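You operate a simulated robot arm through the tools that you are given. There is no shell and no other tool.

You are at the controls of a simulated robot arm. One attempt, no reset.

Task
Change the roll to hand soap and label the orange bottle.
Fine: old roll onto the free peg, one whole label, roller arm back at the end; the others stay unlabelled. Where these are worked on the way, their far stop is far enough and under half their travel is too little: roller arm.

Only the result counts: the job must be done as asked and must still hold three seconds after the hand-in. Knocking over, shifting, dropping, spilling or breaking anything else fails it.

Robot
A 6-joint arm with a two-finger parallel gripper, fixed in place. Base frame: the origin is at the foot of the arm, x ahead of it, y to its left, z up; the work surface is at about z = 770. Lengths are in mm, angles in rad, forces in N, time in s.
With the tool pointing down near the work surface it reaches from about 380 to 900 mm from the base axis. Its first joint turns from -2.007 to 2.007 rad. Payload 3.43 kg.
Tool frame: the origin (TCP) lies between the finger pads and is the grasp point; the fingertips stand 34 mm ahead of it; z points along the fingers, y is the line along which they close. The gripper opens to 128 mm. The fingers are 24 mm wide and 12 mm thick; the gripper's body (48 by 130 mm) begins 96 mm behind the TCP.
Orientation is told as [roll, pitch, yaw] about the base's x, y, z axes, in that order, counted from this pose: with the fingers straight down and closing along the base's y, the tool's x points along the base's -x, its y along +y and its z along -z.

Tools
- The arm moves only by the tool servo_tool. Its argument "steps" is one flat list of numbers, 7 for each row, row after row: the turn, a rotation vector about the tool's x, y, z in rad, then the shift along the tool's x, y, z in mm, then the closure, from 0 (fully open) to 1 (shut). In form: [rx, ry, rz, tx, ty, tz, hand, rx, ry, rz, tx, ty, tz, hand, ...]. A call has 1 to 20 rows; each row shifts and turns the commanded pose from where the row before left it, along the tool's axes as they then stand. A row lasts 0.2 s, in which the tool goes at most 50 mm and 0.15 rad; a call with a longer step from one row to the next is refused whole, and so is a gripper value outside its range. Where a pose cannot be reached the arm comes as near as it can. A force on the tool above 40 N (or 10 N above the force at the start of the call, whichever is more), or a blocked arm, ends the call early, and 0.2 s more pass. Each finger travels about 108 mm/s and halts on what it meets, pressing with about 23 N; the grip force reading is that of the motor and also rises with nothing between the fingers. The clock runs only during rows and for 0.2 s after the last one: add rows that do not move to give the fingers time. The reply holds the time, the measured pose of the TCP, the force on the tool along the base axes, the opening and the grip force, in the units named above and with some noise, with the torque about the TCP (base axes, N m) and any sound that the robot's microphone picked up.
- Cameras (640 x 400 px; columns grow to the right, rows downward): "scene" is fixed at [220.7, 506.5, 1535.8]; the picture's right is [-0.36, -0.93, 0.00], its down [-0.79, 0.31, -0.53] and it looks along [0.50, -0.19, -0.85] (base axes); focal length 249 px, centre (320, 200). "wrist" rides on the gripper at [76, -11, -160] in the tool frame; the picture's right is [0.15, 0.99, 0.00], its down [-0.88, 0.13, -0.46] and it looks along [-0.45, 0.07, 0.89] (tool axes); focal length 234 px, centre (320, 200). There is no depth. A picture from a camera that has moved, and an enlarged one, comes with that camera's place and axes in the base frame and with its lens. The place of the scene camera against the robot may be out by one fixed shift of up to 12 mm in any direction.
- grab_frame(camera): a new picture of that camera. The clock stands still meanwhile.
- lift_body(by): slides the trunk up (or, below 0, down) by that many mm; the arm rides with it, the base frame stays. It gives what a move gives, with no picture.
- close_up(camera, box): a new picture of the part [left, top, right, bottom] of that camera's present view, enlarged. The clock stands still meanwhile.
- finish_job(): hands the job in; it is judged then, once.

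Places have to be worked out from the pictures, the camera data and where the tool is seen. Open the gripper and draw the arm clear of the work before you hand the job in, unless the task says otherwise.

The tools are called as a command line: name --argument value ..., lists and objects as JSON in quotes. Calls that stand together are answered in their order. servo_tool: Moves the arm, as the interface text tells. Its arguments: {"type":"object","properties":{"steps":{"type":"array","items":{"type":"number"}}},"required":["steps"]} The other tools are called the same way: lift_body (by) slides the trunk up or down; grab_frame (camera) takes a picture; close_up (camera, box) takes an enlarged picture of a part of a camera's view; finish_job () hands the job in.

At the start:

```text
time_s: 0.0
tcp_pos: [532.8, 198.4, 1223.2]
tcp_rot: [-0.001, 0.001, 0.0]
force: [-0.1, -0.2, 0.3]
ft_torque: [0.02, 0.01, -0.03]
grip_width: 127.8
gripper_force: 0.0
trunk travel left (down, up): [-575.0, 215.0]
```

scene: 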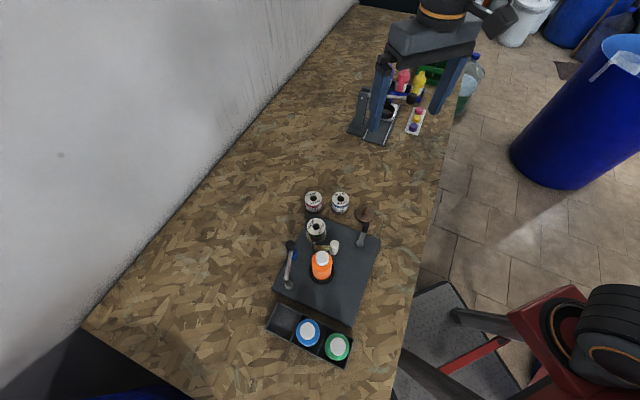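
wrist: 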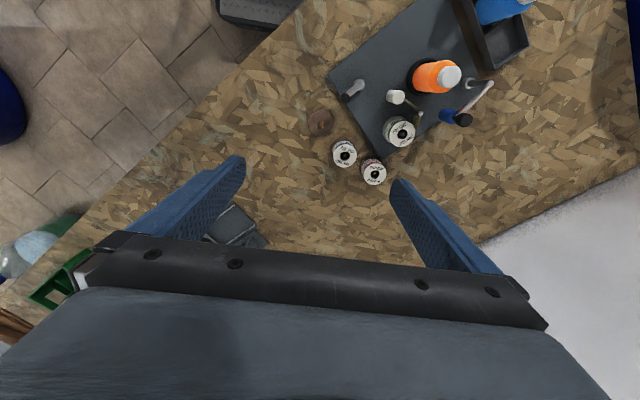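

I'll look closely at the workstation in both cameras before moving.

close_up --camera "scene" --box '[250, 180, 400, 275]'

close_up --camera "scene" --box '[250, 270, 400, 370]'

close_up --camera "wrist" --box '[290, 60, 510, 200]'

close_up --camera "wrist" --box '[300, 0, 560, 160]'

```text
4.21 times, centred on (325, 228) of scene
camera zoom: at [220.7, 506.5, 1535.8], right [-0.36, -0.93, 0.0], down [-0.79, 0.31, -0.53], along [0.5, -0.19, -0.85], focal length 1047 px, centre (299, 84)
```

zoom: 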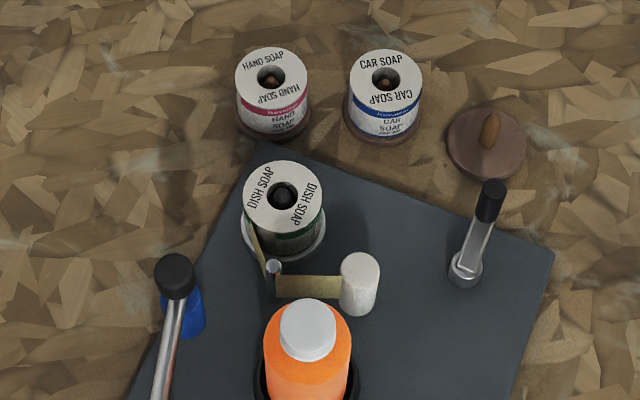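

```text
4.00 times, centred on (325, 320) of scene
camera zoom: at [220.7, 506.5, 1535.8], right [-0.36, -0.93, 0.0], down [-0.79, 0.31, -0.53], along [0.5, -0.19, -0.85], focal length 994 px, centre (300, -280)
```

zoom: 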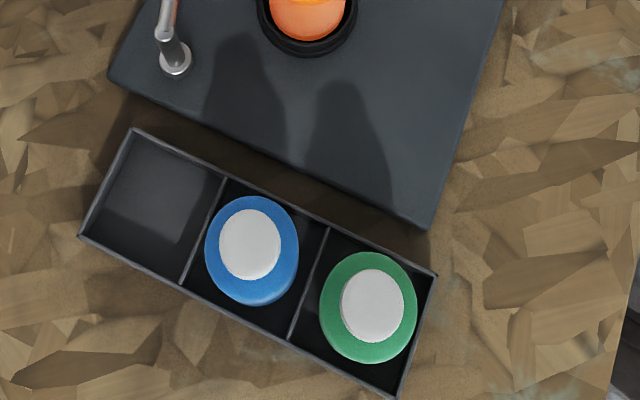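

```text
2.86 times, centred on (400, 130) of wrist
camera zoom: at [456.1, 187.5, 1382.1], right [-0.15, 0.99, 0.0], down [0.88, 0.13, 0.46], along [0.45, 0.07, -0.89], focal length 669 px, centre (91, 400)
```

zoom: 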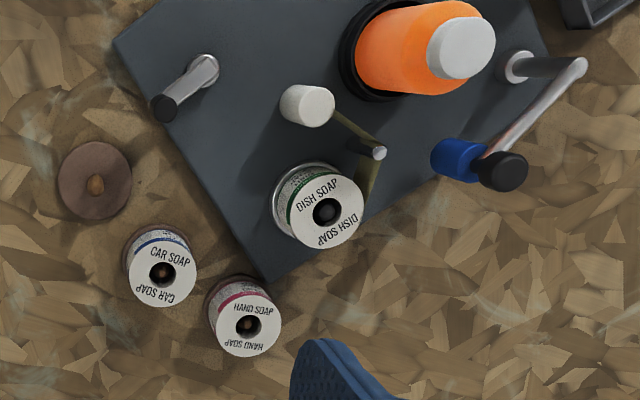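

```text
2.46 times, centred on (430, 80) of wrist
camera zoom: at [456.1, 187.5, 1382.1], right [-0.15, 0.99, 0.0], down [0.88, 0.13, 0.46], along [0.45, 0.07, -0.89], focal length 576 px, centre (49, 495)
```

zoom: 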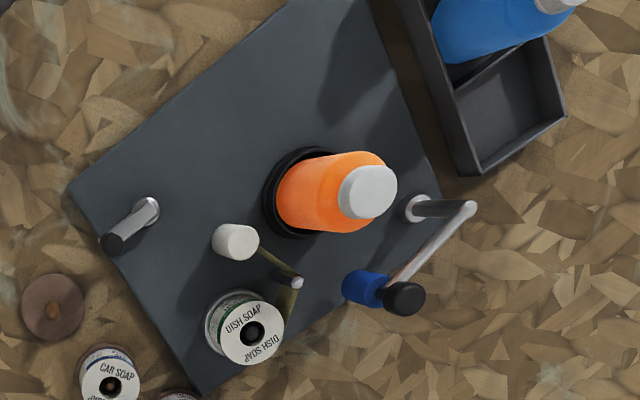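

The rolls, applicator plate, roller arm (blue roller, black knob), second lever, guide posts and the tray are visible. I move the wrist camera over the station for a closer look.

servo_tool --steps '[0, 0, 0, 22, 30, 27, 0, 0, 0, 0, 22, 30, 27, 0, 0, 0, 0, 22, 30, 27, 0, 0, 0, 0, 22, 30, 27, 0, 0, 0, 0, 22, 30, 27, 0, 0, 0, 0, 22, 30, 27, 0, 0, 0, 0, 0, 0, 0, 0]'

grab_frame --camera "wrist"

grab_frame --camera "scene"

```text
time_s: 1.6
tcp_pos: [400.4, 377.9, 1061.3]
tcp_rot: [0.0, 0.001, 0.0]
force: [-0.5, 0.6, -1.0]
ft_torque: [0.01, 0.02, 0.01]
grip_width: 128.0
gripper_force: 0.0
trunk travel left (down, up): [-575.0, 215.0]
```

```text
taken
camera wrist: at [323.9, 366.6, 1219.9], right [-0.15, 0.99, 0.0], down [0.88, 0.13, 0.46], along [0.45, 0.07, -0.89], focal length 234 px, centre (320, 200)
```

wrist: 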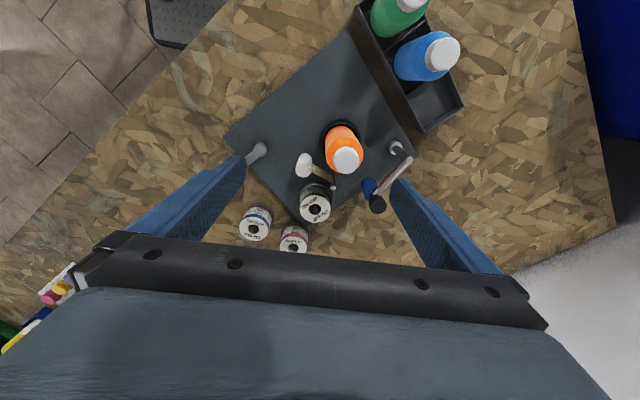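

```text
taken
```

scene: 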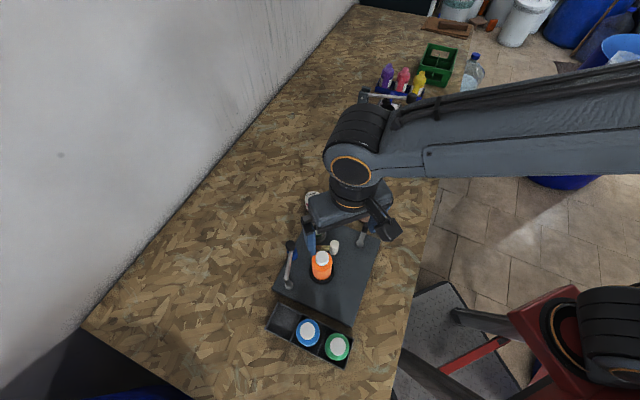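

Zooming on the station from this pose to understand the mechanism.

close_up --camera "wrist" --box '[290, 110, 430, 230]'

close_up --camera "wrist" --box '[220, 130, 360, 260]'

close_up --camera "wrist" --box '[340, 0, 480, 130]'

```text
3.33 times, centred on (360, 170) of wrist
camera zoom: at [323.9, 366.6, 1219.9], right [-0.15, 0.99, 0.0], down [0.88, 0.13, 0.46], along [0.45, 0.07, -0.89], focal length 781 px, centre (187, 300)
```

zoom: 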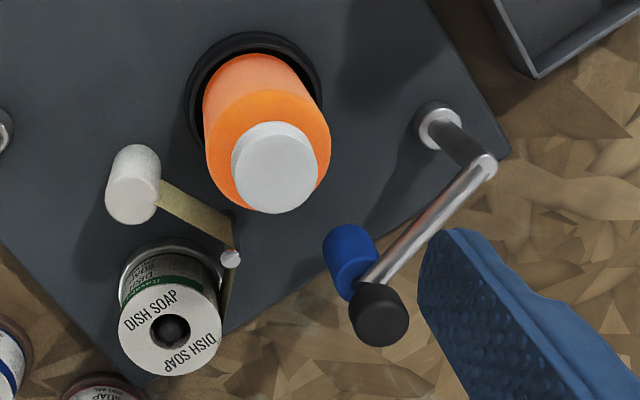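

```text
3.08 times, centred on (290, 195) of wrist
camera zoom: at [323.9, 366.6, 1219.9], right [-0.15, 0.99, 0.0], down [0.88, 0.13, 0.46], along [0.45, 0.07, -0.89], focal length 720 px, centre (412, 215)
```

zoom: 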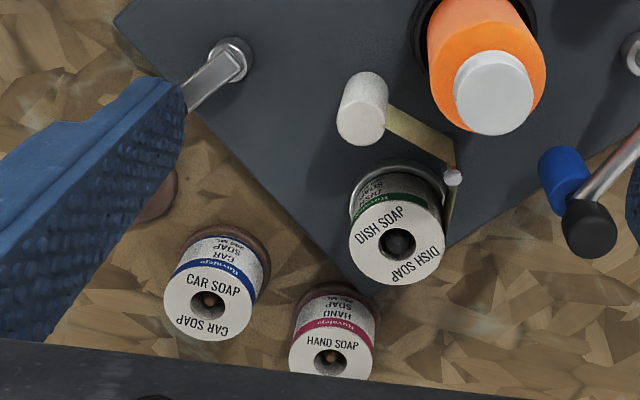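

```text
3.08 times, centred on (410, 65) of wrist
camera zoom: at [323.9, 366.6, 1219.9], right [-0.15, 0.99, 0.0], down [0.88, 0.13, 0.46], along [0.45, 0.07, -0.89], focal length 720 px, centre (43, 615)
```

zoom: 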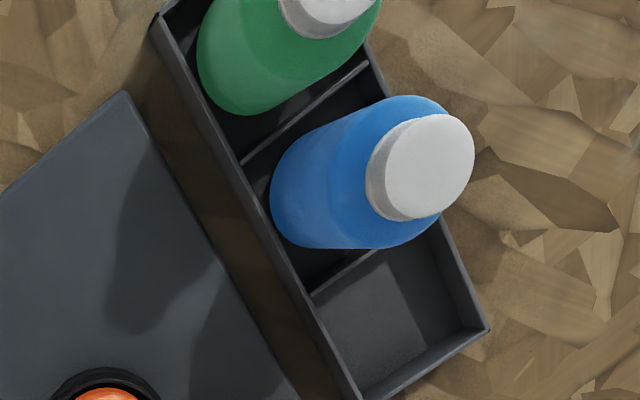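

The lever on the right of the plate and the feed path are unclear from above, so I move to a side view: back off towards -y, yaw 90°, and tilt to look across the plate.

servo_tool --steps '[0, 0, 0, -8.3, -41.7, 6.7, 0, 0, 0, 0, -8.3, -41.7, 6.7, 0, 0, 0, 0, -8.3, -41.7, 6.7, 0, 0, 0, 0, -8.3, -41.7, 6.7, 0, 0, 0, 0, -8.3, -41.7, 6.7, 0, 0, 0, 0, -8.3, -41.7, 6.7, 0, 0, 0, -0.15, 0, 0, 0, 0, 0, 0, -0.15, 0, 0, 0, 0, 0, 0, -0.15, 0, 0, 0, 0, 0, 0, -0.15, 0, 0, 0, 0, 0, 0, -0.15, 0, 0, 0, 0, 0, 0, -0.15, 0, 0, 0, 0, 0, 0, -0.15, 0, 0, 0, 0, 0, 0, -0.15, 0, 0, 0, 0, 0, 0, -0.15, 0, 0, 0, 0, 0, 0, -0.15, 0, 0, 0, 0, 0, 0, -0.0708, 0, 0, 0, 0, 0, 0, 0, 0, 0, 45, 0, 0, 0, 0, 0, 0, 45, 0, 0, 0, 0, 0, 0, 0, 0]'

servo_tool --steps '[0, -0.15, 0, 0, 0, 0, 0, 0, -0.15, 0, 0, 0, 0, 0, 0, -0.15, 0, 0, 0, 0, 0, 0, -0.15, 0, 0, 0, 0, 0, 0, -0.06, 0, 0, 0, 0, 0, 0, 0, 0, 0, 0, 0, 0]'

grab_frame --camera "wrist"

```text
time_s: 5.8
tcp_pos: [449.9, 128.6, 931.0]
tcp_rot: [-0.001, 0.001, 1.571]
force: [-0.7, -0.2, 0.2]
ft_torque: [-0.01, 0.01, 0.0]
grip_width: 127.9
gripper_force: 0.1
trunk travel left (down, up): [-575.0, 215.0]
```

```text
time_s: 7.2
tcp_pos: [448.8, 129.6, 930.7]
tcp_rot: [-0.001, -0.662, 1.569]
force: [0.2, 0.2, 0.0]
ft_torque: [-0.01, -0.01, 0.03]
grip_width: 127.8
gripper_force: 0.1
trunk travel left (down, up): [-575.0, 215.0]
```

```text
taken
camera wrist: at [460.9, -29.4, 1010.0], right [-0.99, -0.11, -0.09], down [-0.13, 0.42, 0.9], along [-0.07, 0.9, -0.43], focal length 234 px, centre (320, 200)
```

wrist: 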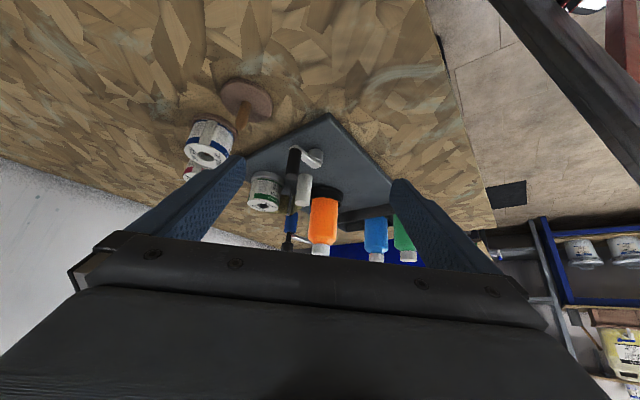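

The picture is upside-down relative to gravity, but shows the profile well. Zooming in.

close_up --camera "wrist" --box '[235, 110, 395, 270]'

close_up --camera "wrist" --box '[240, 130, 340, 220]'

close_up --camera "wrist" --box '[170, 70, 300, 190]'

```text
2.50 times, centred on (315, 190) of wrist
camera zoom: at [460.9, -29.4, 1010.0], right [-0.99, -0.11, -0.09], down [-0.13, 0.42, 0.9], along [-0.07, 0.9, -0.43], focal length 585 px, centre (332, 225)
```

zoom: 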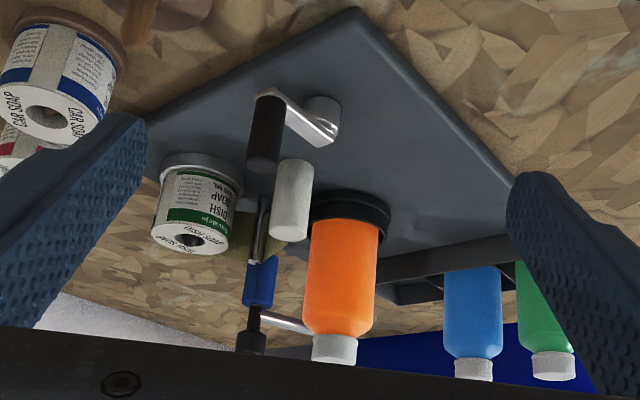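

```text
4.44 times, centred on (290, 175) of wrist
camera zoom: at [460.9, -29.4, 1010.0], right [-0.99, -0.11, -0.09], down [-0.13, 0.42, 0.9], along [-0.07, 0.9, -0.43], focal length 1041 px, centre (453, 311)
```

zoom: 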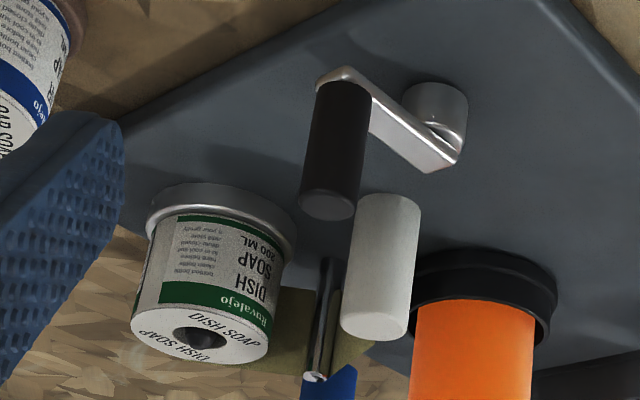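

```text
3.33 times, centred on (235, 130) of wrist
camera zoom: at [460.9, -29.4, 1010.0], right [-0.99, -0.11, -0.09], down [-0.13, 0.42, 0.9], along [-0.07, 0.9, -0.43], focal length 781 px, centre (603, 433)
```

zoom: 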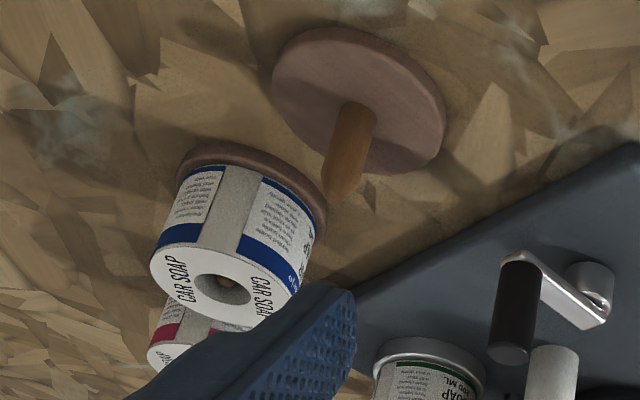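

Understood: the right-hand lever is a crank with a vertical handle, a roller arm pivots at (≈412,519), and the roll sits on a flanged spindle. I'll straighten the tool and go to a yaw of 120° above the rolls for accurate positions.

servo_tool --steps '[0, 0.15, 0, 0, 0, 0, 0, 0, 0.15, 0, 0, 0, 0, 0, 0, 0.15, 0, 0, 0, 0, 0, 0, 0.15, 0, 0, 0, 0, 0, 0, 0.062, 0, 0, 0, 0, 0, 0, 0, 0, -35.3, -21.2, -13.3, 0, 0, 0, 0, -35.3, -21.2, -13.3, 0, 0, 0, 0, -35.3, -21.2, -13.3, 0, 0, 0, 0, -35.3, -21.2, -13.3, 0, 0, 0, 0, -35.3, -21.2, -13.3, 0, 0, 0, 0, -35.3, -21.2, -13.3, 0, 0, 0, -0.131, 0, 0, 0, 0, 0, 0, -0.131, 0, 0, 0, 0, 0, 0, -0.131, 0, 0, 0, 0, 0, 0, -0.131, 0, 0, 0, 0, 0, 0, 0, 0, 0, 0, 0]'

grab_frame --camera "wrist"

```text
time_s: 10.6
tcp_pos: [577.9, 340.5, 1010.4]
tcp_rot: [0.002, 0.001, 2.096]
force: [-0.2, -0.4, -0.8]
ft_torque: [0.04, 0.02, 0.0]
grip_width: 128.2
gripper_force: 0.0
trunk travel left (down, up): [-575.0, 215.0]
```

```text
taken
camera wrist: at [624.7, 280.6, 1169.2], right [-0.78, -0.62, 0.0], down [-0.55, 0.7, 0.45], along [-0.28, 0.35, -0.89], focal length 234 px, centre (320, 200)
```

wrist: 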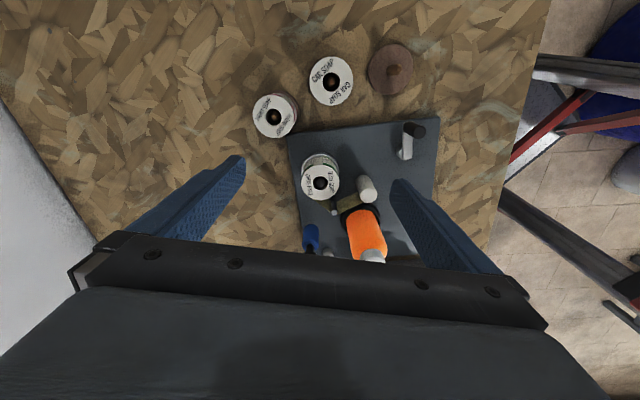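

Zooming on rolls, free peg and crank from here.

close_up --camera "wrist" --box '[240, 30, 430, 150]'

close_up --camera "wrist" --box '[280, 130, 440, 230]'

```text
3.33 times, centred on (335, 90) of wrist
camera zoom: at [624.7, 280.6, 1169.2], right [-0.78, -0.62, 0.0], down [-0.55, 0.7, 0.45], along [-0.28, 0.35, -0.89], focal length 781 px, centre (270, 567)
```

zoom: 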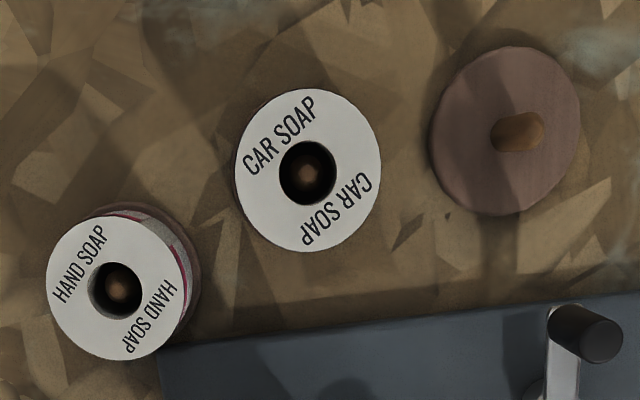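

```text
4.00 times, centred on (360, 180) of wrist
camera zoom: at [624.7, 280.6, 1169.2], right [-0.78, -0.62, 0.0], down [-0.55, 0.7, 0.45], along [-0.28, 0.35, -0.89], focal length 937 px, centre (160, 280)
```

zoom: 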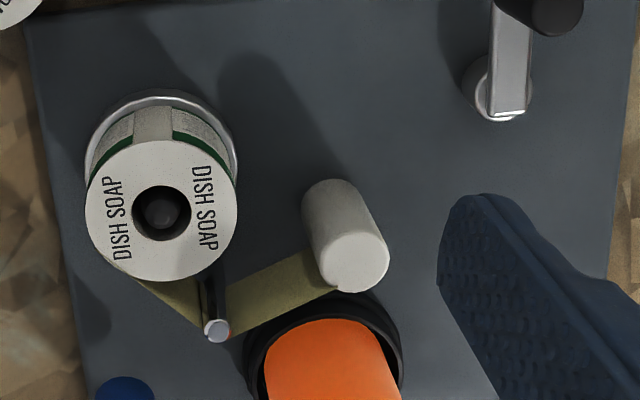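

Car soap is almost at this camera's nadir (position independent of height), giving about (612,272). I'll put the camera straight above each other target the same way, first the hand soap roll.

servo_tool --steps '[0, 0, 0, -27, -29.8, 0, 0, 0, 0, 0, -27, -29.8, 0, 0, 0, 0, 0, 0, 0, 0, 0]'

close_up --camera "wrist" --box '[260, 20, 380, 120]'

servo_tool --steps '[0, 0, 0, -28, 27.3, 0, 0, 0, 0, 0, -28, 27.3, 0, 0, 0, 0, 0, -28, 27.3, 0, 0, 0, 0, 0, 0, 0, 0, 0]'

close_up --camera "wrist" --box '[260, 20, 400, 120]'

servo_tool --steps '[0, 0, 0, 41.75, 20.2, 0, 0, 0, 0, 0, 41.75, 20.2, 0, 0, 0, 0, 0, 41.75, 20.2, 0, 0, 0, 0, 0, 41.75, 20.2, 0, 0, 0, 0, 0, 0, 0, 0, 0]'

close_up --camera "wrist" --box '[260, 20, 400, 120]'

```text
time_s: 11.4
tcp_pos: [600.9, 416.3, 1010.8]
tcp_rot: [0.001, 0.001, 2.094]
force: [-0.1, -0.8, 0.8]
ft_torque: [0.02, 0.0, -0.02]
grip_width: 128.2
gripper_force: 0.1
trunk travel left (down, up): [-575.0, 215.0]
```

```text
4.00 times, centred on (320, 70) of wrist
camera zoom: at [647.9, 356.5, 1169.3], right [-0.78, -0.62, 0.0], down [-0.55, 0.7, 0.45], along [-0.28, 0.36, -0.89], focal length 937 px, centre (320, 720)
```

zoom: 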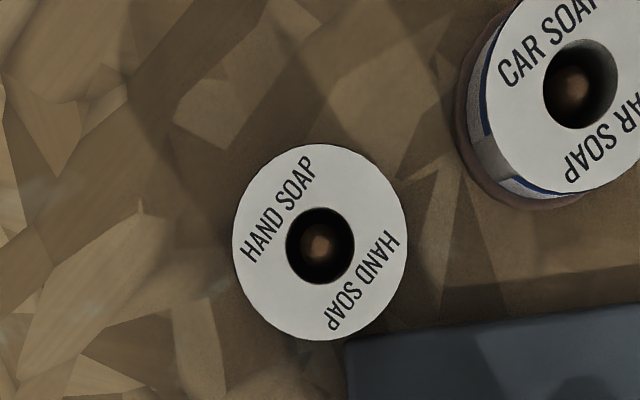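

```text
time_s: 12.4
tcp_pos: [488.7, 447.7, 1011.4]
tcp_rot: [0.002, 0.001, 2.097]
force: [0.2, 0.0, 0.2]
ft_torque: [-0.03, 0.0, 0.01]
grip_width: 128.0
gripper_force: 0.0
trunk travel left (down, up): [-575.0, 215.0]
```

```text
4.00 times, centred on (330, 70) of wrist
camera zoom: at [535.6, 389.0, 1169.4], right [-0.78, -0.62, 0.0], down [-0.55, 0.7, 0.45], along [-0.28, 0.36, -0.89], focal length 937 px, centre (280, 720)
```

zoom: 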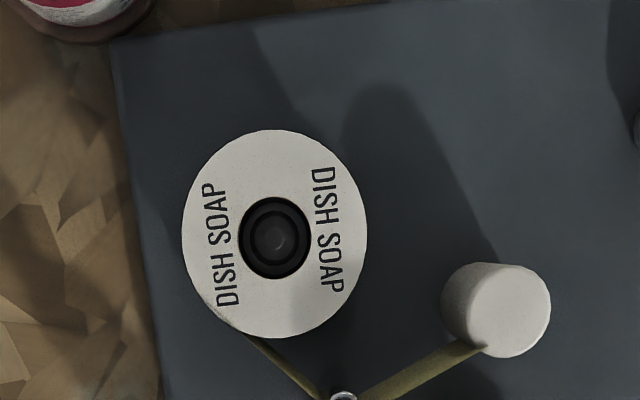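

```text
time_s: 13.6
tcp_pos: [502.1, 264.0, 1009.1]
tcp_rot: [0.001, 0.001, 2.094]
force: [0.0, 0.1, 0.3]
ft_torque: [-0.03, 0.01, 0.01]
grip_width: 128.0
gripper_force: 0.1
trunk travel left (down, up): [-575.0, 215.0]
```

```text
4.00 times, centred on (330, 70) of wrist
camera zoom: at [549.0, 204.0, 1169.3], right [-0.78, -0.62, 0.0], down [-0.55, 0.7, 0.45], along [-0.28, 0.35, -0.89], focal length 937 px, centre (280, 720)
```

zoom: 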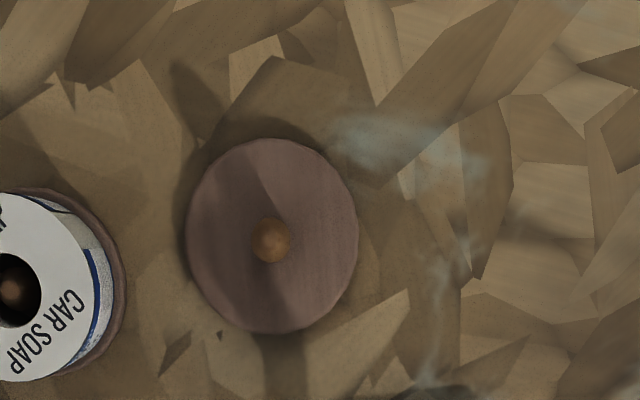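

Measured centres: hand soap roll (647,358), car soap (612,272), spindle/dish roll (537,389), free peg (552,205). I now turn to yaw ≈145° (finger line clear of pin, drum and tape), narrow the gripper to about 80 mm and hover over the dish roll.

servo_tool --steps '[0, 0, -0.145, 0, 0, 0, 0.1, 0, 0, -0.145, 0, 0, 0, 0.2, 0, 0, -0.146, 0, 0, 0, 0.375, 0, 0, 0, -14.4, -41, 0, 0.375, 0, 0, 0, -14.4, -41, 0, 0.375, 0, 0, 0, -14.4, -40.8, 0, 0.375, 0, 0, 0, 0, 0, 40, 0.375, 0, 0, 0, 0, 0, 40, 0.375, 0, 0, 0, 0, 0, 29, 0.375, 0, 0, 0, 0, 0, 0, 0.375]'

grab_frame --camera "wrist"

close_up --camera "scene" --box '[250, 170, 400, 270]'

```text
time_s: 15.8
tcp_pos: [538.5, 388.8, 901.6]
tcp_rot: [0.001, 0.002, 2.532]
force: [0.7, -0.1, 0.2]
ft_torque: [-0.02, 0.03, 0.01]
grip_width: 79.7
gripper_force: 0.1
trunk travel left (down, up): [-575.0, 215.0]
```

```text
taken
camera wrist: at [606.1, 355.0, 1060.5], right [-0.45, -0.89, 0.0], down [-0.8, 0.4, 0.45], along [-0.41, 0.2, -0.89], focal length 234 px, centre (320, 200)
```

wrist: 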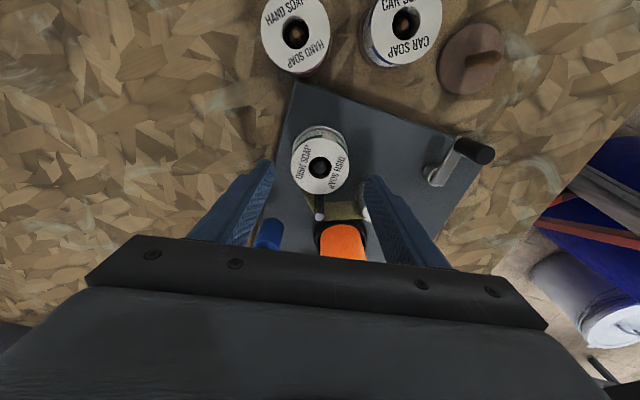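

```text
4.00 times, centred on (325, 220) of scene
camera zoom: at [220.7, 506.5, 1535.8], right [-0.36, -0.93, 0.0], down [-0.79, 0.31, -0.53], along [0.5, -0.19, -0.85], focal length 994 px, centre (300, 120)
```

zoom: 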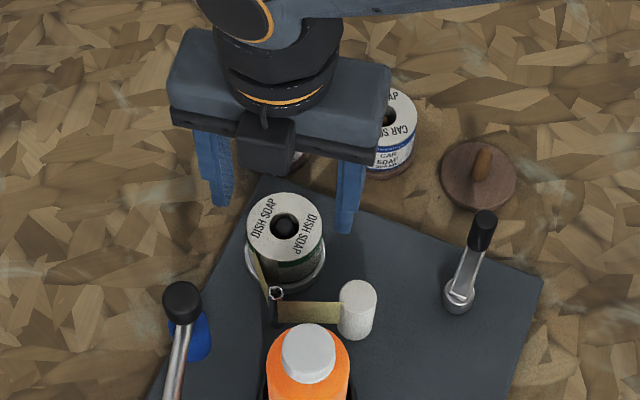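

The roll projects to (536.4,387.6) with the TCP at (538.5,388.8) – aligned. Descending with open fingers to straddle the roll.

servo_tool --steps '[0, 0, 0, -1.3, 0, 20, 0.375, 0, 0, 0, 0, 0, 20, 0.375, 0, 0, 0, 0, 0, 19, 0.375, 0, 0, 0, 0, 0, 0, 0.375]'

grab_frame --camera "wrist"

close_up --camera "scene" --box '[250, 170, 400, 270]'

```text
time_s: 16.8
tcp_pos: [536.2, 389.1, 842.9]
tcp_rot: [0.002, 0.002, 2.528]
force: [-0.4, -0.8, -0.4]
ft_torque: [0.0, 0.0, 0.0]
grip_width: 80.0
gripper_force: 0.1
trunk travel left (down, up): [-575.0, 215.0]
```

```text
taken
camera wrist: at [604.9, 355.4, 1001.0], right [-0.45, -0.89, 0.0], down [-0.8, 0.4, 0.45], along [-0.41, 0.2, -0.89], focal length 234 px, centre (320, 200)
```

wrist: 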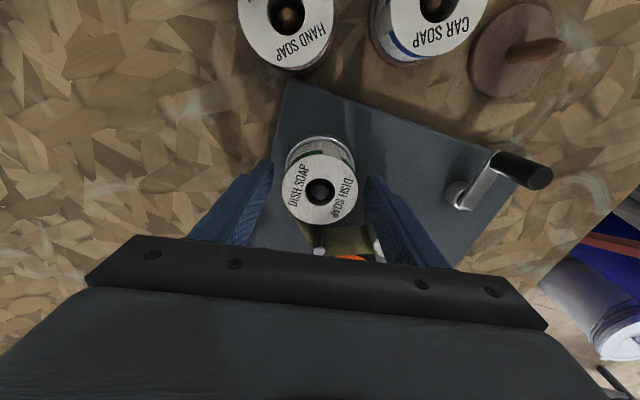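

```text
4.00 times, centred on (325, 220) of scene
camera zoom: at [220.7, 506.5, 1535.8], right [-0.36, -0.93, 0.0], down [-0.79, 0.31, -0.53], along [0.5, -0.19, -0.85], focal length 994 px, centre (300, 120)
```

zoom: 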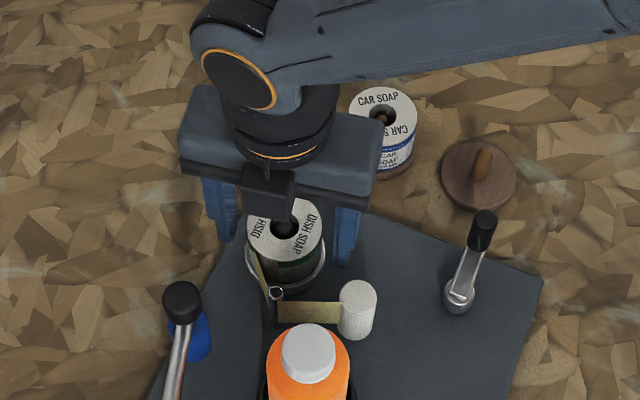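

Fingers straddle the roll without contact. Closing on it.

servo_tool --steps '[0, 0, 0, 0, 0, 0, 0.5, 0, 0, 0, 0, 0, 0, 0.6, 0, 0, 0, 0, 0, 0, 0.8, 0, 0, 0, 0, 0, 0, 0.8, 0, 0, 0, 0, 0, 0, 0.8]'

```text
time_s: 18.0
tcp_pos: [536.5, 390.6, 842.5]
tcp_rot: [0.0, 0.001, 2.53]
force: [-0.9, -0.3, 0.7]
ft_torque: [0.01, 0.02, 0.05]
grip_width: 54.8
gripper_force: 23.4
trunk travel left (down, up): [-575.0, 215.0]
```

Gripped at 54.8 mm with 23 N and negligible side force. Lifting off the spindle carefully.

servo_tool --steps '[0, 0, 0, 0, 0, -10, 0.8, 0, 0, 0, 0, 0, -10, 0.8, 0, 0, 0, 0, 0, -15, 0.8, 0, 0, 0, 0, 0, -25, 0.8, 0, 0, 0, 0, 0, -30, 0.8, 0, 0, 0, 0, 0, 0, 0.8]'

close_up --camera "scene" --box '[250, 150, 400, 270]'

grab_frame --camera "wrist"

```text
time_s: 19.4
tcp_pos: [535.7, 389.5, 931.3]
tcp_rot: [0.003, 0.003, 2.529]
force: [-0.3, -0.4, -1.2]
ft_torque: [0.0, 0.02, -0.02]
grip_width: 54.8
gripper_force: 23.1
trunk travel left (down, up): [-575.0, 215.0]
```

```text
3.33 times, centred on (325, 210) of scene
camera zoom: at [220.7, 506.5, 1535.8], right [-0.36, -0.93, 0.0], down [-0.79, 0.31, -0.53], along [0.5, -0.19, -0.85], focal length 829 px, centre (303, 167)
```

zoom: 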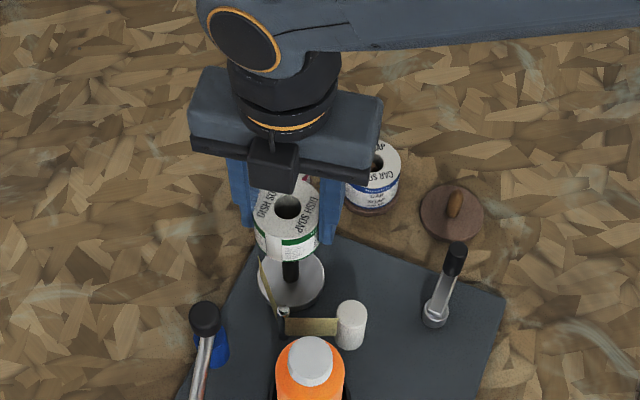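

```text
taken
camera wrist: at [604.3, 355.6, 1091.1], right [-0.45, -0.89, 0.0], down [-0.8, 0.4, 0.46], along [-0.41, 0.2, -0.89], focal length 234 px, centre (320, 200)
```

wrist: 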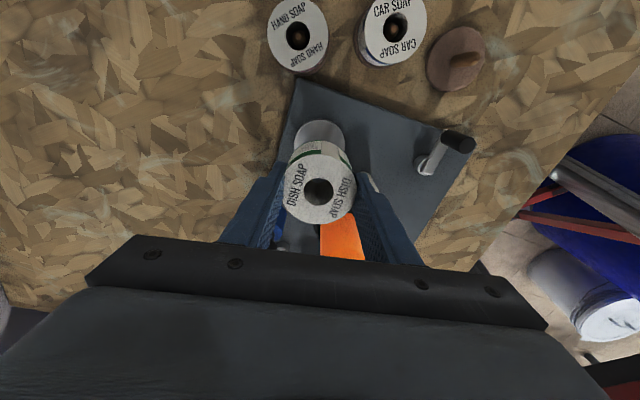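

The old roll is off cleanly. I turn back to yaw 90° and carry it to hover above the free peg.

servo_tool --steps '[0, 0, 0, 0, 0, -20, 0.8, 0, 0, 0.137, 0, 0, 0, 0.8, 0, 0, 0.137, 0, 0, 0, 0.8, 0, 0, 0.137, 0, 0, 0, 0.8, 0, 0, 0.137, 0, 0, 0, 0.8, 0, 0, 0.137, 0, 0, 0, 0.8, 0, 0, 0.137, 0, 0, 0, 0.8, 0, 0, 0.137, 0, 0, 0, 0.8, 0, 0, 0, 36.9, -3.1, 0, 0.8, 0, 0, 0, 36.9, -3.1, 0, 0.8, 0, 0, 0, 36.9, -3.1, 0, 0.8, 0, 0, 0, 36.9, -3.1, 0, 0.8, 0, 0, 0, 36.9, -3.1, 0, 0.8, 0, 0, 0, 0, 0, 0, 0.8]'

grab_frame --camera "wrist"

close_up --camera "scene" --box '[270, 140, 430, 270]'

```text
time_s: 22.4
tcp_pos: [550.8, 206.0, 953.3]
tcp_rot: [-0.002, 0.001, 1.573]
force: [-0.9, 0.4, -1.0]
ft_torque: [-0.01, -0.02, -0.02]
grip_width: 55.0
gripper_force: 22.4
trunk travel left (down, up): [-575.0, 215.0]
```

```text
taken
camera wrist: at [562.7, 130.8, 1111.7], right [-0.99, -0.15, 0.0], down [-0.13, 0.88, 0.45], along [-0.07, 0.45, -0.89], focal length 234 px, centre (320, 200)
```

wrist: 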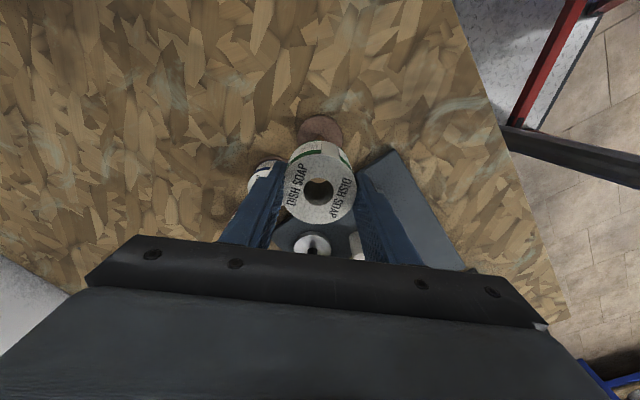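

```text
3.08 times, centred on (350, 205) of scene
camera zoom: at [220.7, 506.5, 1535.8], right [-0.36, -0.93, 0.0], down [-0.79, 0.31, -0.53], along [0.5, -0.19, -0.85], focal length 765 px, centre (228, 185)
```

zoom: 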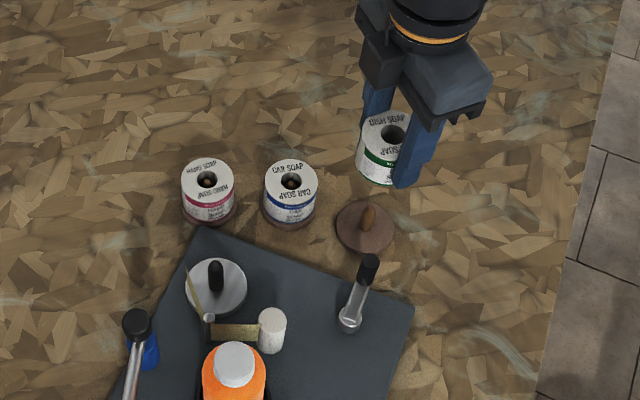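

Checking lateral alignment with a zoom on the disc below the held roll.

close_up --camera "wrist" --box '[270, 90, 370, 220]'

```text
3.08 times, centred on (320, 155) of wrist
camera zoom: at [562.7, 130.8, 1111.7], right [-0.99, -0.15, 0.0], down [-0.13, 0.88, 0.45], along [-0.07, 0.45, -0.89], focal length 720 px, centre (320, 338)
```

zoom: 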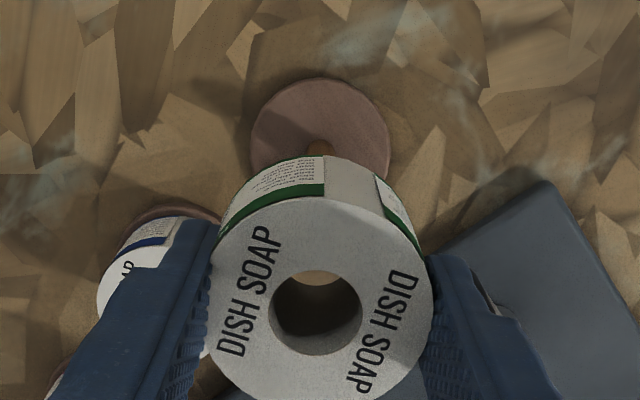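

The disc projects consistently with the peg at about (551.5,205.5), and the held roll's hole at (551.8,206). Lowering to just above the peg tip, then checking.

servo_tool --steps '[0, 0, 0, 0, 0, 30, 0.8, 0, 0, 0, 0, 0, 30, 0.8, 0, 0, 0, 0, 0, 13, 0.8, 0, 0, 0, 0, 0, 0, 0.8]'

close_up --camera "scene" --box '[300, 150, 420, 250]'

close_up --camera "wrist" --box '[270, 90, 370, 220]'

```text
time_s: 23.4
tcp_pos: [552.4, 204.8, 879.2]
tcp_rot: [0.0, 0.001, 1.57]
force: [-0.1, 0.5, -1.1]
ft_torque: [-0.02, 0.02, -0.01]
grip_width: 54.6
gripper_force: 23.2
trunk travel left (down, up): [-575.0, 215.0]
```

```text
4.00 times, centred on (360, 200) of scene
camera zoom: at [220.7, 506.5, 1535.8], right [-0.36, -0.93, 0.0], down [-0.79, 0.31, -0.53], along [0.5, -0.19, -0.85], focal length 994 px, centre (160, 200)
```

zoom: 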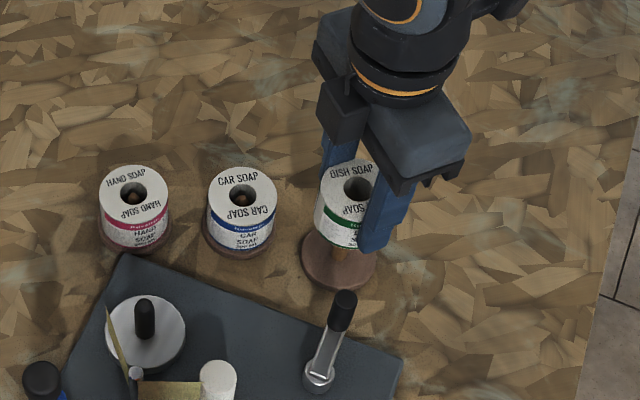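

```text
3.08 times, centred on (320, 155) of wrist
camera zoom: at [563.2, 130.1, 1039.0], right [-0.99, -0.15, 0.0], down [-0.13, 0.88, 0.45], along [-0.07, 0.45, -0.89], focal length 720 px, centre (320, 338)
```

zoom: 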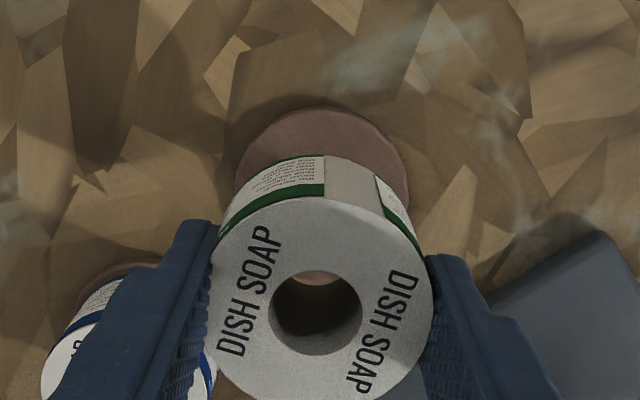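

Aligned. Descending in small steps onto the peg, watching force.

servo_tool --steps '[0, 0, 0, 0, 0, 8, 0.8, 0, 0, 0, 0, 0, 8, 0.8, 0, 0, 0, 0, 0, 8, 0.8, 0, 0, 0, 0, 0, 6, 0.8, 0, 0, 0, 0, 0, 0, 0.8]'

close_up --camera "scene" --box '[300, 150, 420, 250]'

close_up --camera "wrist" --box '[270, 90, 370, 220]'

```text
time_s: 24.6
tcp_pos: [551.6, 204.7, 850.0]
tcp_rot: [-0.001, 0.003, 1.574]
force: [-0.7, -0.6, -1.1]
ft_torque: [0.0, 0.01, 0.0]
grip_width: 54.9
gripper_force: 22.9
trunk travel left (down, up): [-575.0, 215.0]
```

```text
4.00 times, centred on (360, 200) of scene
camera zoom: at [220.7, 506.5, 1535.8], right [-0.36, -0.93, 0.0], down [-0.79, 0.31, -0.53], along [0.5, -0.19, -0.85], focal length 994 px, centre (160, 200)
```

zoom: 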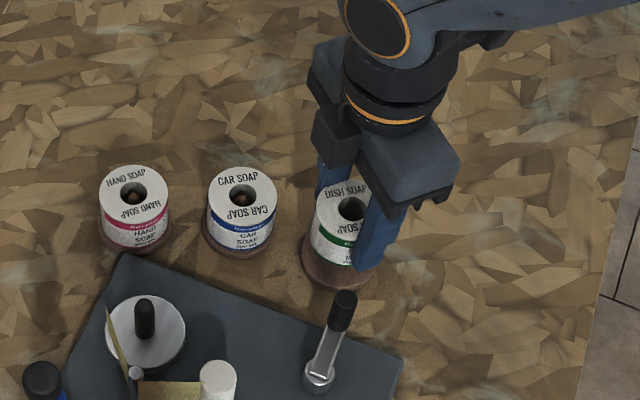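

```text
3.08 times, centred on (320, 155) of wrist
camera zoom: at [563.3, 129.6, 1008.9], right [-0.99, -0.15, 0.0], down [-0.13, 0.88, 0.45], along [-0.07, 0.45, -0.89], focal length 720 px, centre (320, 338)
```

zoom: 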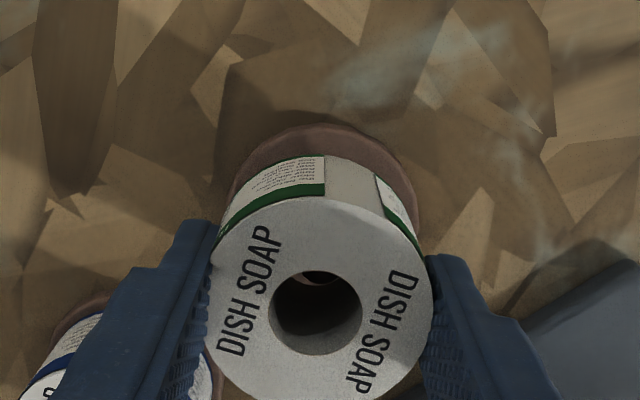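

No contact yet. Continue down in 5 mm steps.

servo_tool --steps '[0, 0, 0, 0, 0, 5, 0.8, 0, 0, 0, 0, 0, 5, 0.8, 0, 0, 0, 0, 0, 5, 0.8, 0, 0, 0, 0, 0, 3, 0.8, 0, 0, 0, 0, 0, 0, 0.8]'

close_up --camera "scene" --box '[300, 150, 420, 250]'

close_up --camera "wrist" --box '[270, 90, 370, 220]'

```text
time_s: 25.8
tcp_pos: [552.4, 205.3, 830.4]
tcp_rot: [0.0, 0.001, 1.574]
force: [0.1, 0.9, -1.8]
ft_torque: [-0.03, 0.03, -0.02]
grip_width: 54.6
gripper_force: 22.9
trunk travel left (down, up): [-575.0, 215.0]
```

```text
4.00 times, centred on (360, 200) of scene
camera zoom: at [220.7, 506.5, 1535.8], right [-0.36, -0.93, 0.0], down [-0.79, 0.31, -0.53], along [0.5, -0.19, -0.85], focal length 994 px, centre (160, 200)
```

zoom: 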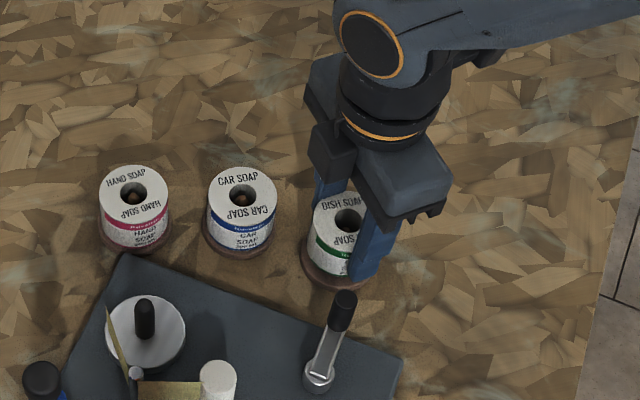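

```text
3.08 times, centred on (320, 155) of wrist
camera zoom: at [563.5, 129.5, 990.4], right [-0.99, -0.15, 0.0], down [-0.13, 0.88, 0.45], along [-0.07, 0.45, -0.89], focal length 720 px, centre (320, 338)
```

zoom: 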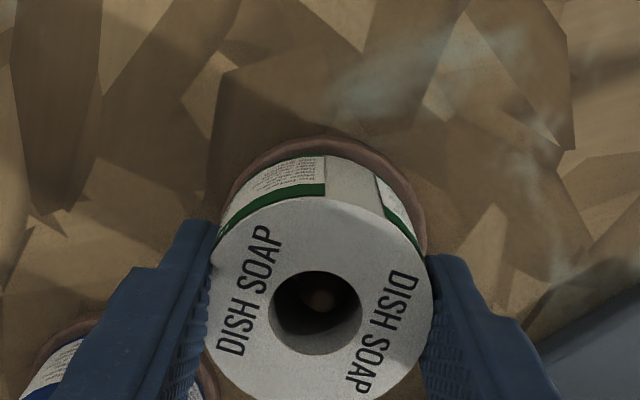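

The peg tip is visible centred in the roll's hole. Continuing in small steps until it seats.

servo_tool --steps '[0, 0, 0, 0, 0, 3, 0.8, 0, 0, 0, 0, 0, 3, 0.8, 0, 0, 0, 0, 0, 0, 0.8]'

close_up --camera "wrist" --box '[270, 90, 370, 220]'

close_up --camera "scene" --box '[300, 170, 400, 230]'

```text
time_s: 26.6
tcp_pos: [552.0, 204.9, 825.4]
tcp_rot: [0.0, 0.001, 1.572]
force: [-0.4, 0.1, -1.2]
ft_torque: [-0.05, 0.03, 0.01]
grip_width: 54.4
gripper_force: 23.0
trunk travel left (down, up): [-575.0, 215.0]
```

```text
3.08 times, centred on (320, 155) of wrist
camera zoom: at [563.6, 129.3, 984.4], right [-0.99, -0.15, 0.0], down [-0.13, 0.88, 0.45], along [-0.07, 0.45, -0.89], focal length 720 px, centre (320, 338)
```

zoom: 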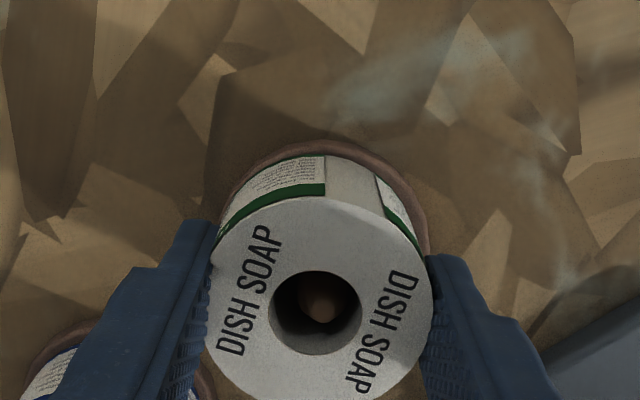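

```text
6.40 times, centred on (350, 200) of scene
camera zoom: at [220.7, 506.5, 1535.8], right [-0.36, -0.93, 0.0], down [-0.79, 0.31, -0.53], along [0.5, -0.19, -0.85], focal length 1591 px, centre (128, 200)
```

zoom: 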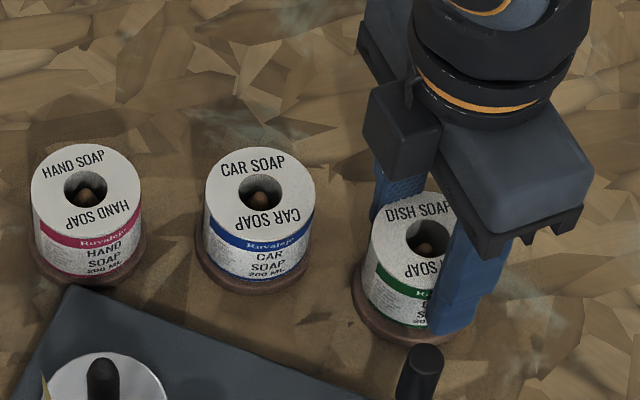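

Still free (no vertical force). A few more millimetres.

servo_tool --steps '[0, 0, 0, 0, 0, 2, 0.8, 0, 0, 0, 0, 0, 2, 0.8, 0, 0, 0, 0, 0, 0, 0.8]'

close_up --camera "scene" --box '[300, 170, 400, 230]'

```text
time_s: 27.4
tcp_pos: [550.8, 205.6, 821.9]
tcp_rot: [-0.002, 0.002, 1.572]
force: [-0.7, -0.9, 21.6]
ft_torque: [-0.12, 0.41, 0.15]
grip_width: 54.6
gripper_force: 23.0
trunk travel left (down, up): [-575.0, 215.0]
```

```text
6.40 times, centred on (350, 200) of scene
camera zoom: at [220.7, 506.5, 1535.8], right [-0.36, -0.93, 0.0], down [-0.79, 0.31, -0.53], along [0.5, -0.19, -0.85], focal length 1591 px, centre (128, 200)
```

zoom: 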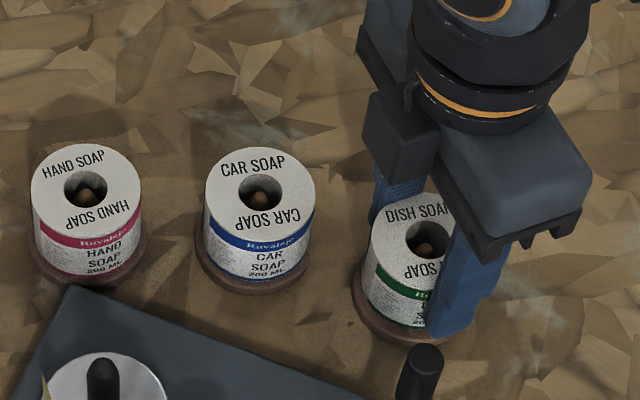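

Seated (21.6 N upward at z≈822). I back off 1.5 mm and open to about 80 mm.

servo_tool --steps '[0, 0, 0, 0, 0, -1.5, 0.8, 0, 0, 0, 0, 0, 0, 0.55, 0, 0, 0, 0, 0, 0, 0.5, 0, 0, 0, 0, 0, 0, 0.375, 0, 0, 0, 0, 0, 0, 0.375]'

servo_tool --steps '[0, 0, 0, 0, 0, -15, 0.375, 0, 0, 0, 0, 0, -30, 0.375, 0, 0, 0, 0, 0, -40, 0.375, 0, 0, 0, 0, 0, -40, 0.375, 0, 0, 0, 0, 0, 0, 0.375]'

close_up --camera "scene" --box '[280, 160, 400, 260]'

grab_frame --camera "wrist"

```text
time_s: 28.6
tcp_pos: [551.0, 206.1, 823.1]
tcp_rot: [-0.001, 0.003, 1.572]
force: [-0.3, -0.2, -0.3]
ft_torque: [0.02, -0.03, 0.0]
grip_width: 80.0
gripper_force: 0.1
trunk travel left (down, up): [-575.0, 215.0]
```

```text
time_s: 29.8
tcp_pos: [553.0, 206.3, 947.7]
tcp_rot: [0.0, 0.001, 1.573]
force: [0.8, -0.7, 0.6]
ft_torque: [-0.07, 0.0, -0.03]
grip_width: 80.1
gripper_force: 0.0
trunk travel left (down, up): [-575.0, 215.0]
```

```text
4.00 times, centred on (340, 210) of scene
camera zoom: at [220.7, 506.5, 1535.8], right [-0.36, -0.93, 0.0], down [-0.79, 0.31, -0.53], along [0.5, -0.19, -0.85], focal length 994 px, centre (240, 160)
```

zoom: 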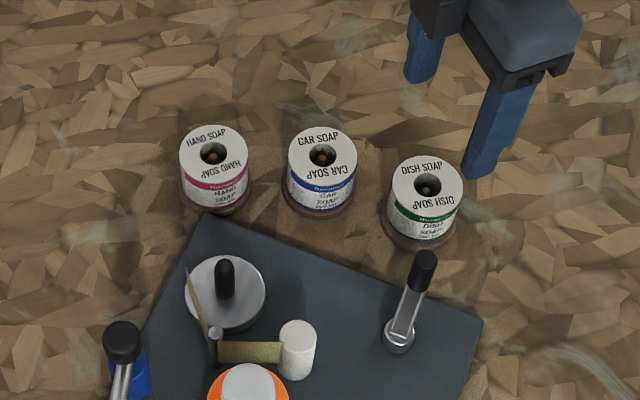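

```text
taken
camera wrist: at [564.2, 129.6, 1107.4], right [-0.99, -0.15, 0.0], down [-0.13, 0.88, 0.45], along [-0.07, 0.45, -0.89], focal length 234 px, centre (320, 200)
```

wrist: 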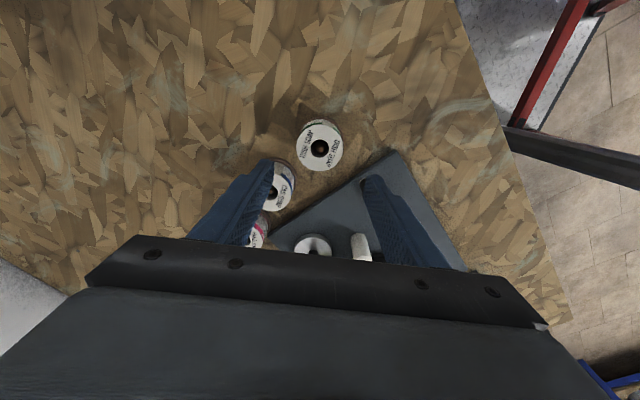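

Dish soap roll stands on the previously free peg. Now moving over the hand soap roll with yaw ≈126° (clear of the car roll and plate corner).

servo_tool --steps '[0, 0, 0, -38, -23.4, 0, 0.375, 0, 0, 0, -38, -23.4, 0, 0.375, 0, 0, 0, -38, -23.4, 0, 0.375, 0, 0, 0, -38, -23.4, 0, 0.375, 0, 0, -0.1254, 0, 0, 0, 0.375, 0, 0, -0.1254, 0, 0, 0, 0.375, 0, 0, -0.1254, 0, 0, 0, 0.375, 0, 0, -0.1254, 0, 0, 0, 0.375, 0, 0, -0.1254, 0, 0, 0, 0.375, 0, 0, 0, 0, 0, 35, 0.375, 0, 0, 0, 0, 0, 35, 0.375, 0, 0, 0, 0, 0, 0, 0.375]'

grab_frame --camera "wrist"

close_up --camera "wrist" --box '[260, 120, 380, 220]'

```text
time_s: 32.4
tcp_pos: [644.7, 357.4, 877.0]
tcp_rot: [0.001, 0.001, 2.2]
force: [-0.2, 0.3, -0.3]
ft_torque: [-0.02, -0.03, 0.02]
grip_width: 79.7
gripper_force: 0.1
trunk travel left (down, up): [-575.0, 215.0]
```

```text
taken
camera wrist: at [698.6, 303.1, 1036.2], right [-0.71, -0.7, 0.0], down [-0.62, 0.64, 0.45], along [-0.32, 0.32, -0.89], focal length 234 px, centre (320, 200)
```

wrist: 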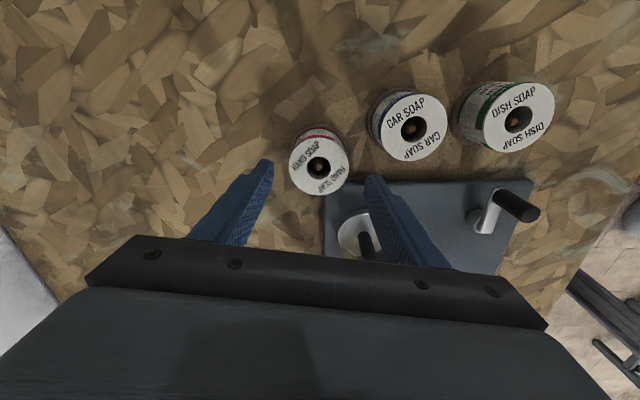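

```text
4.00 times, centred on (320, 170) of wrist
camera zoom: at [698.6, 303.1, 1036.2], right [-0.71, -0.7, 0.0], down [-0.62, 0.64, 0.45], along [-0.32, 0.32, -0.89], focal length 937 px, centre (320, 320)
```

zoom: 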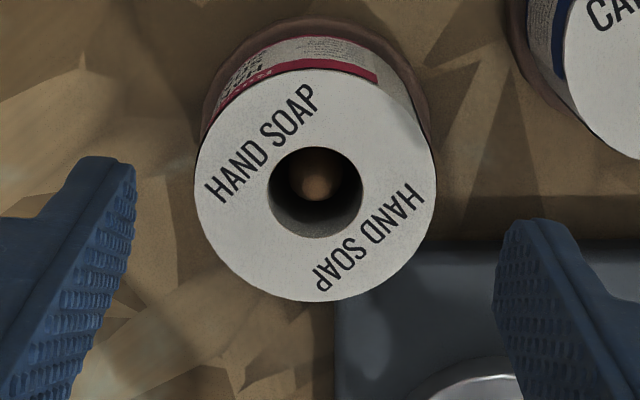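

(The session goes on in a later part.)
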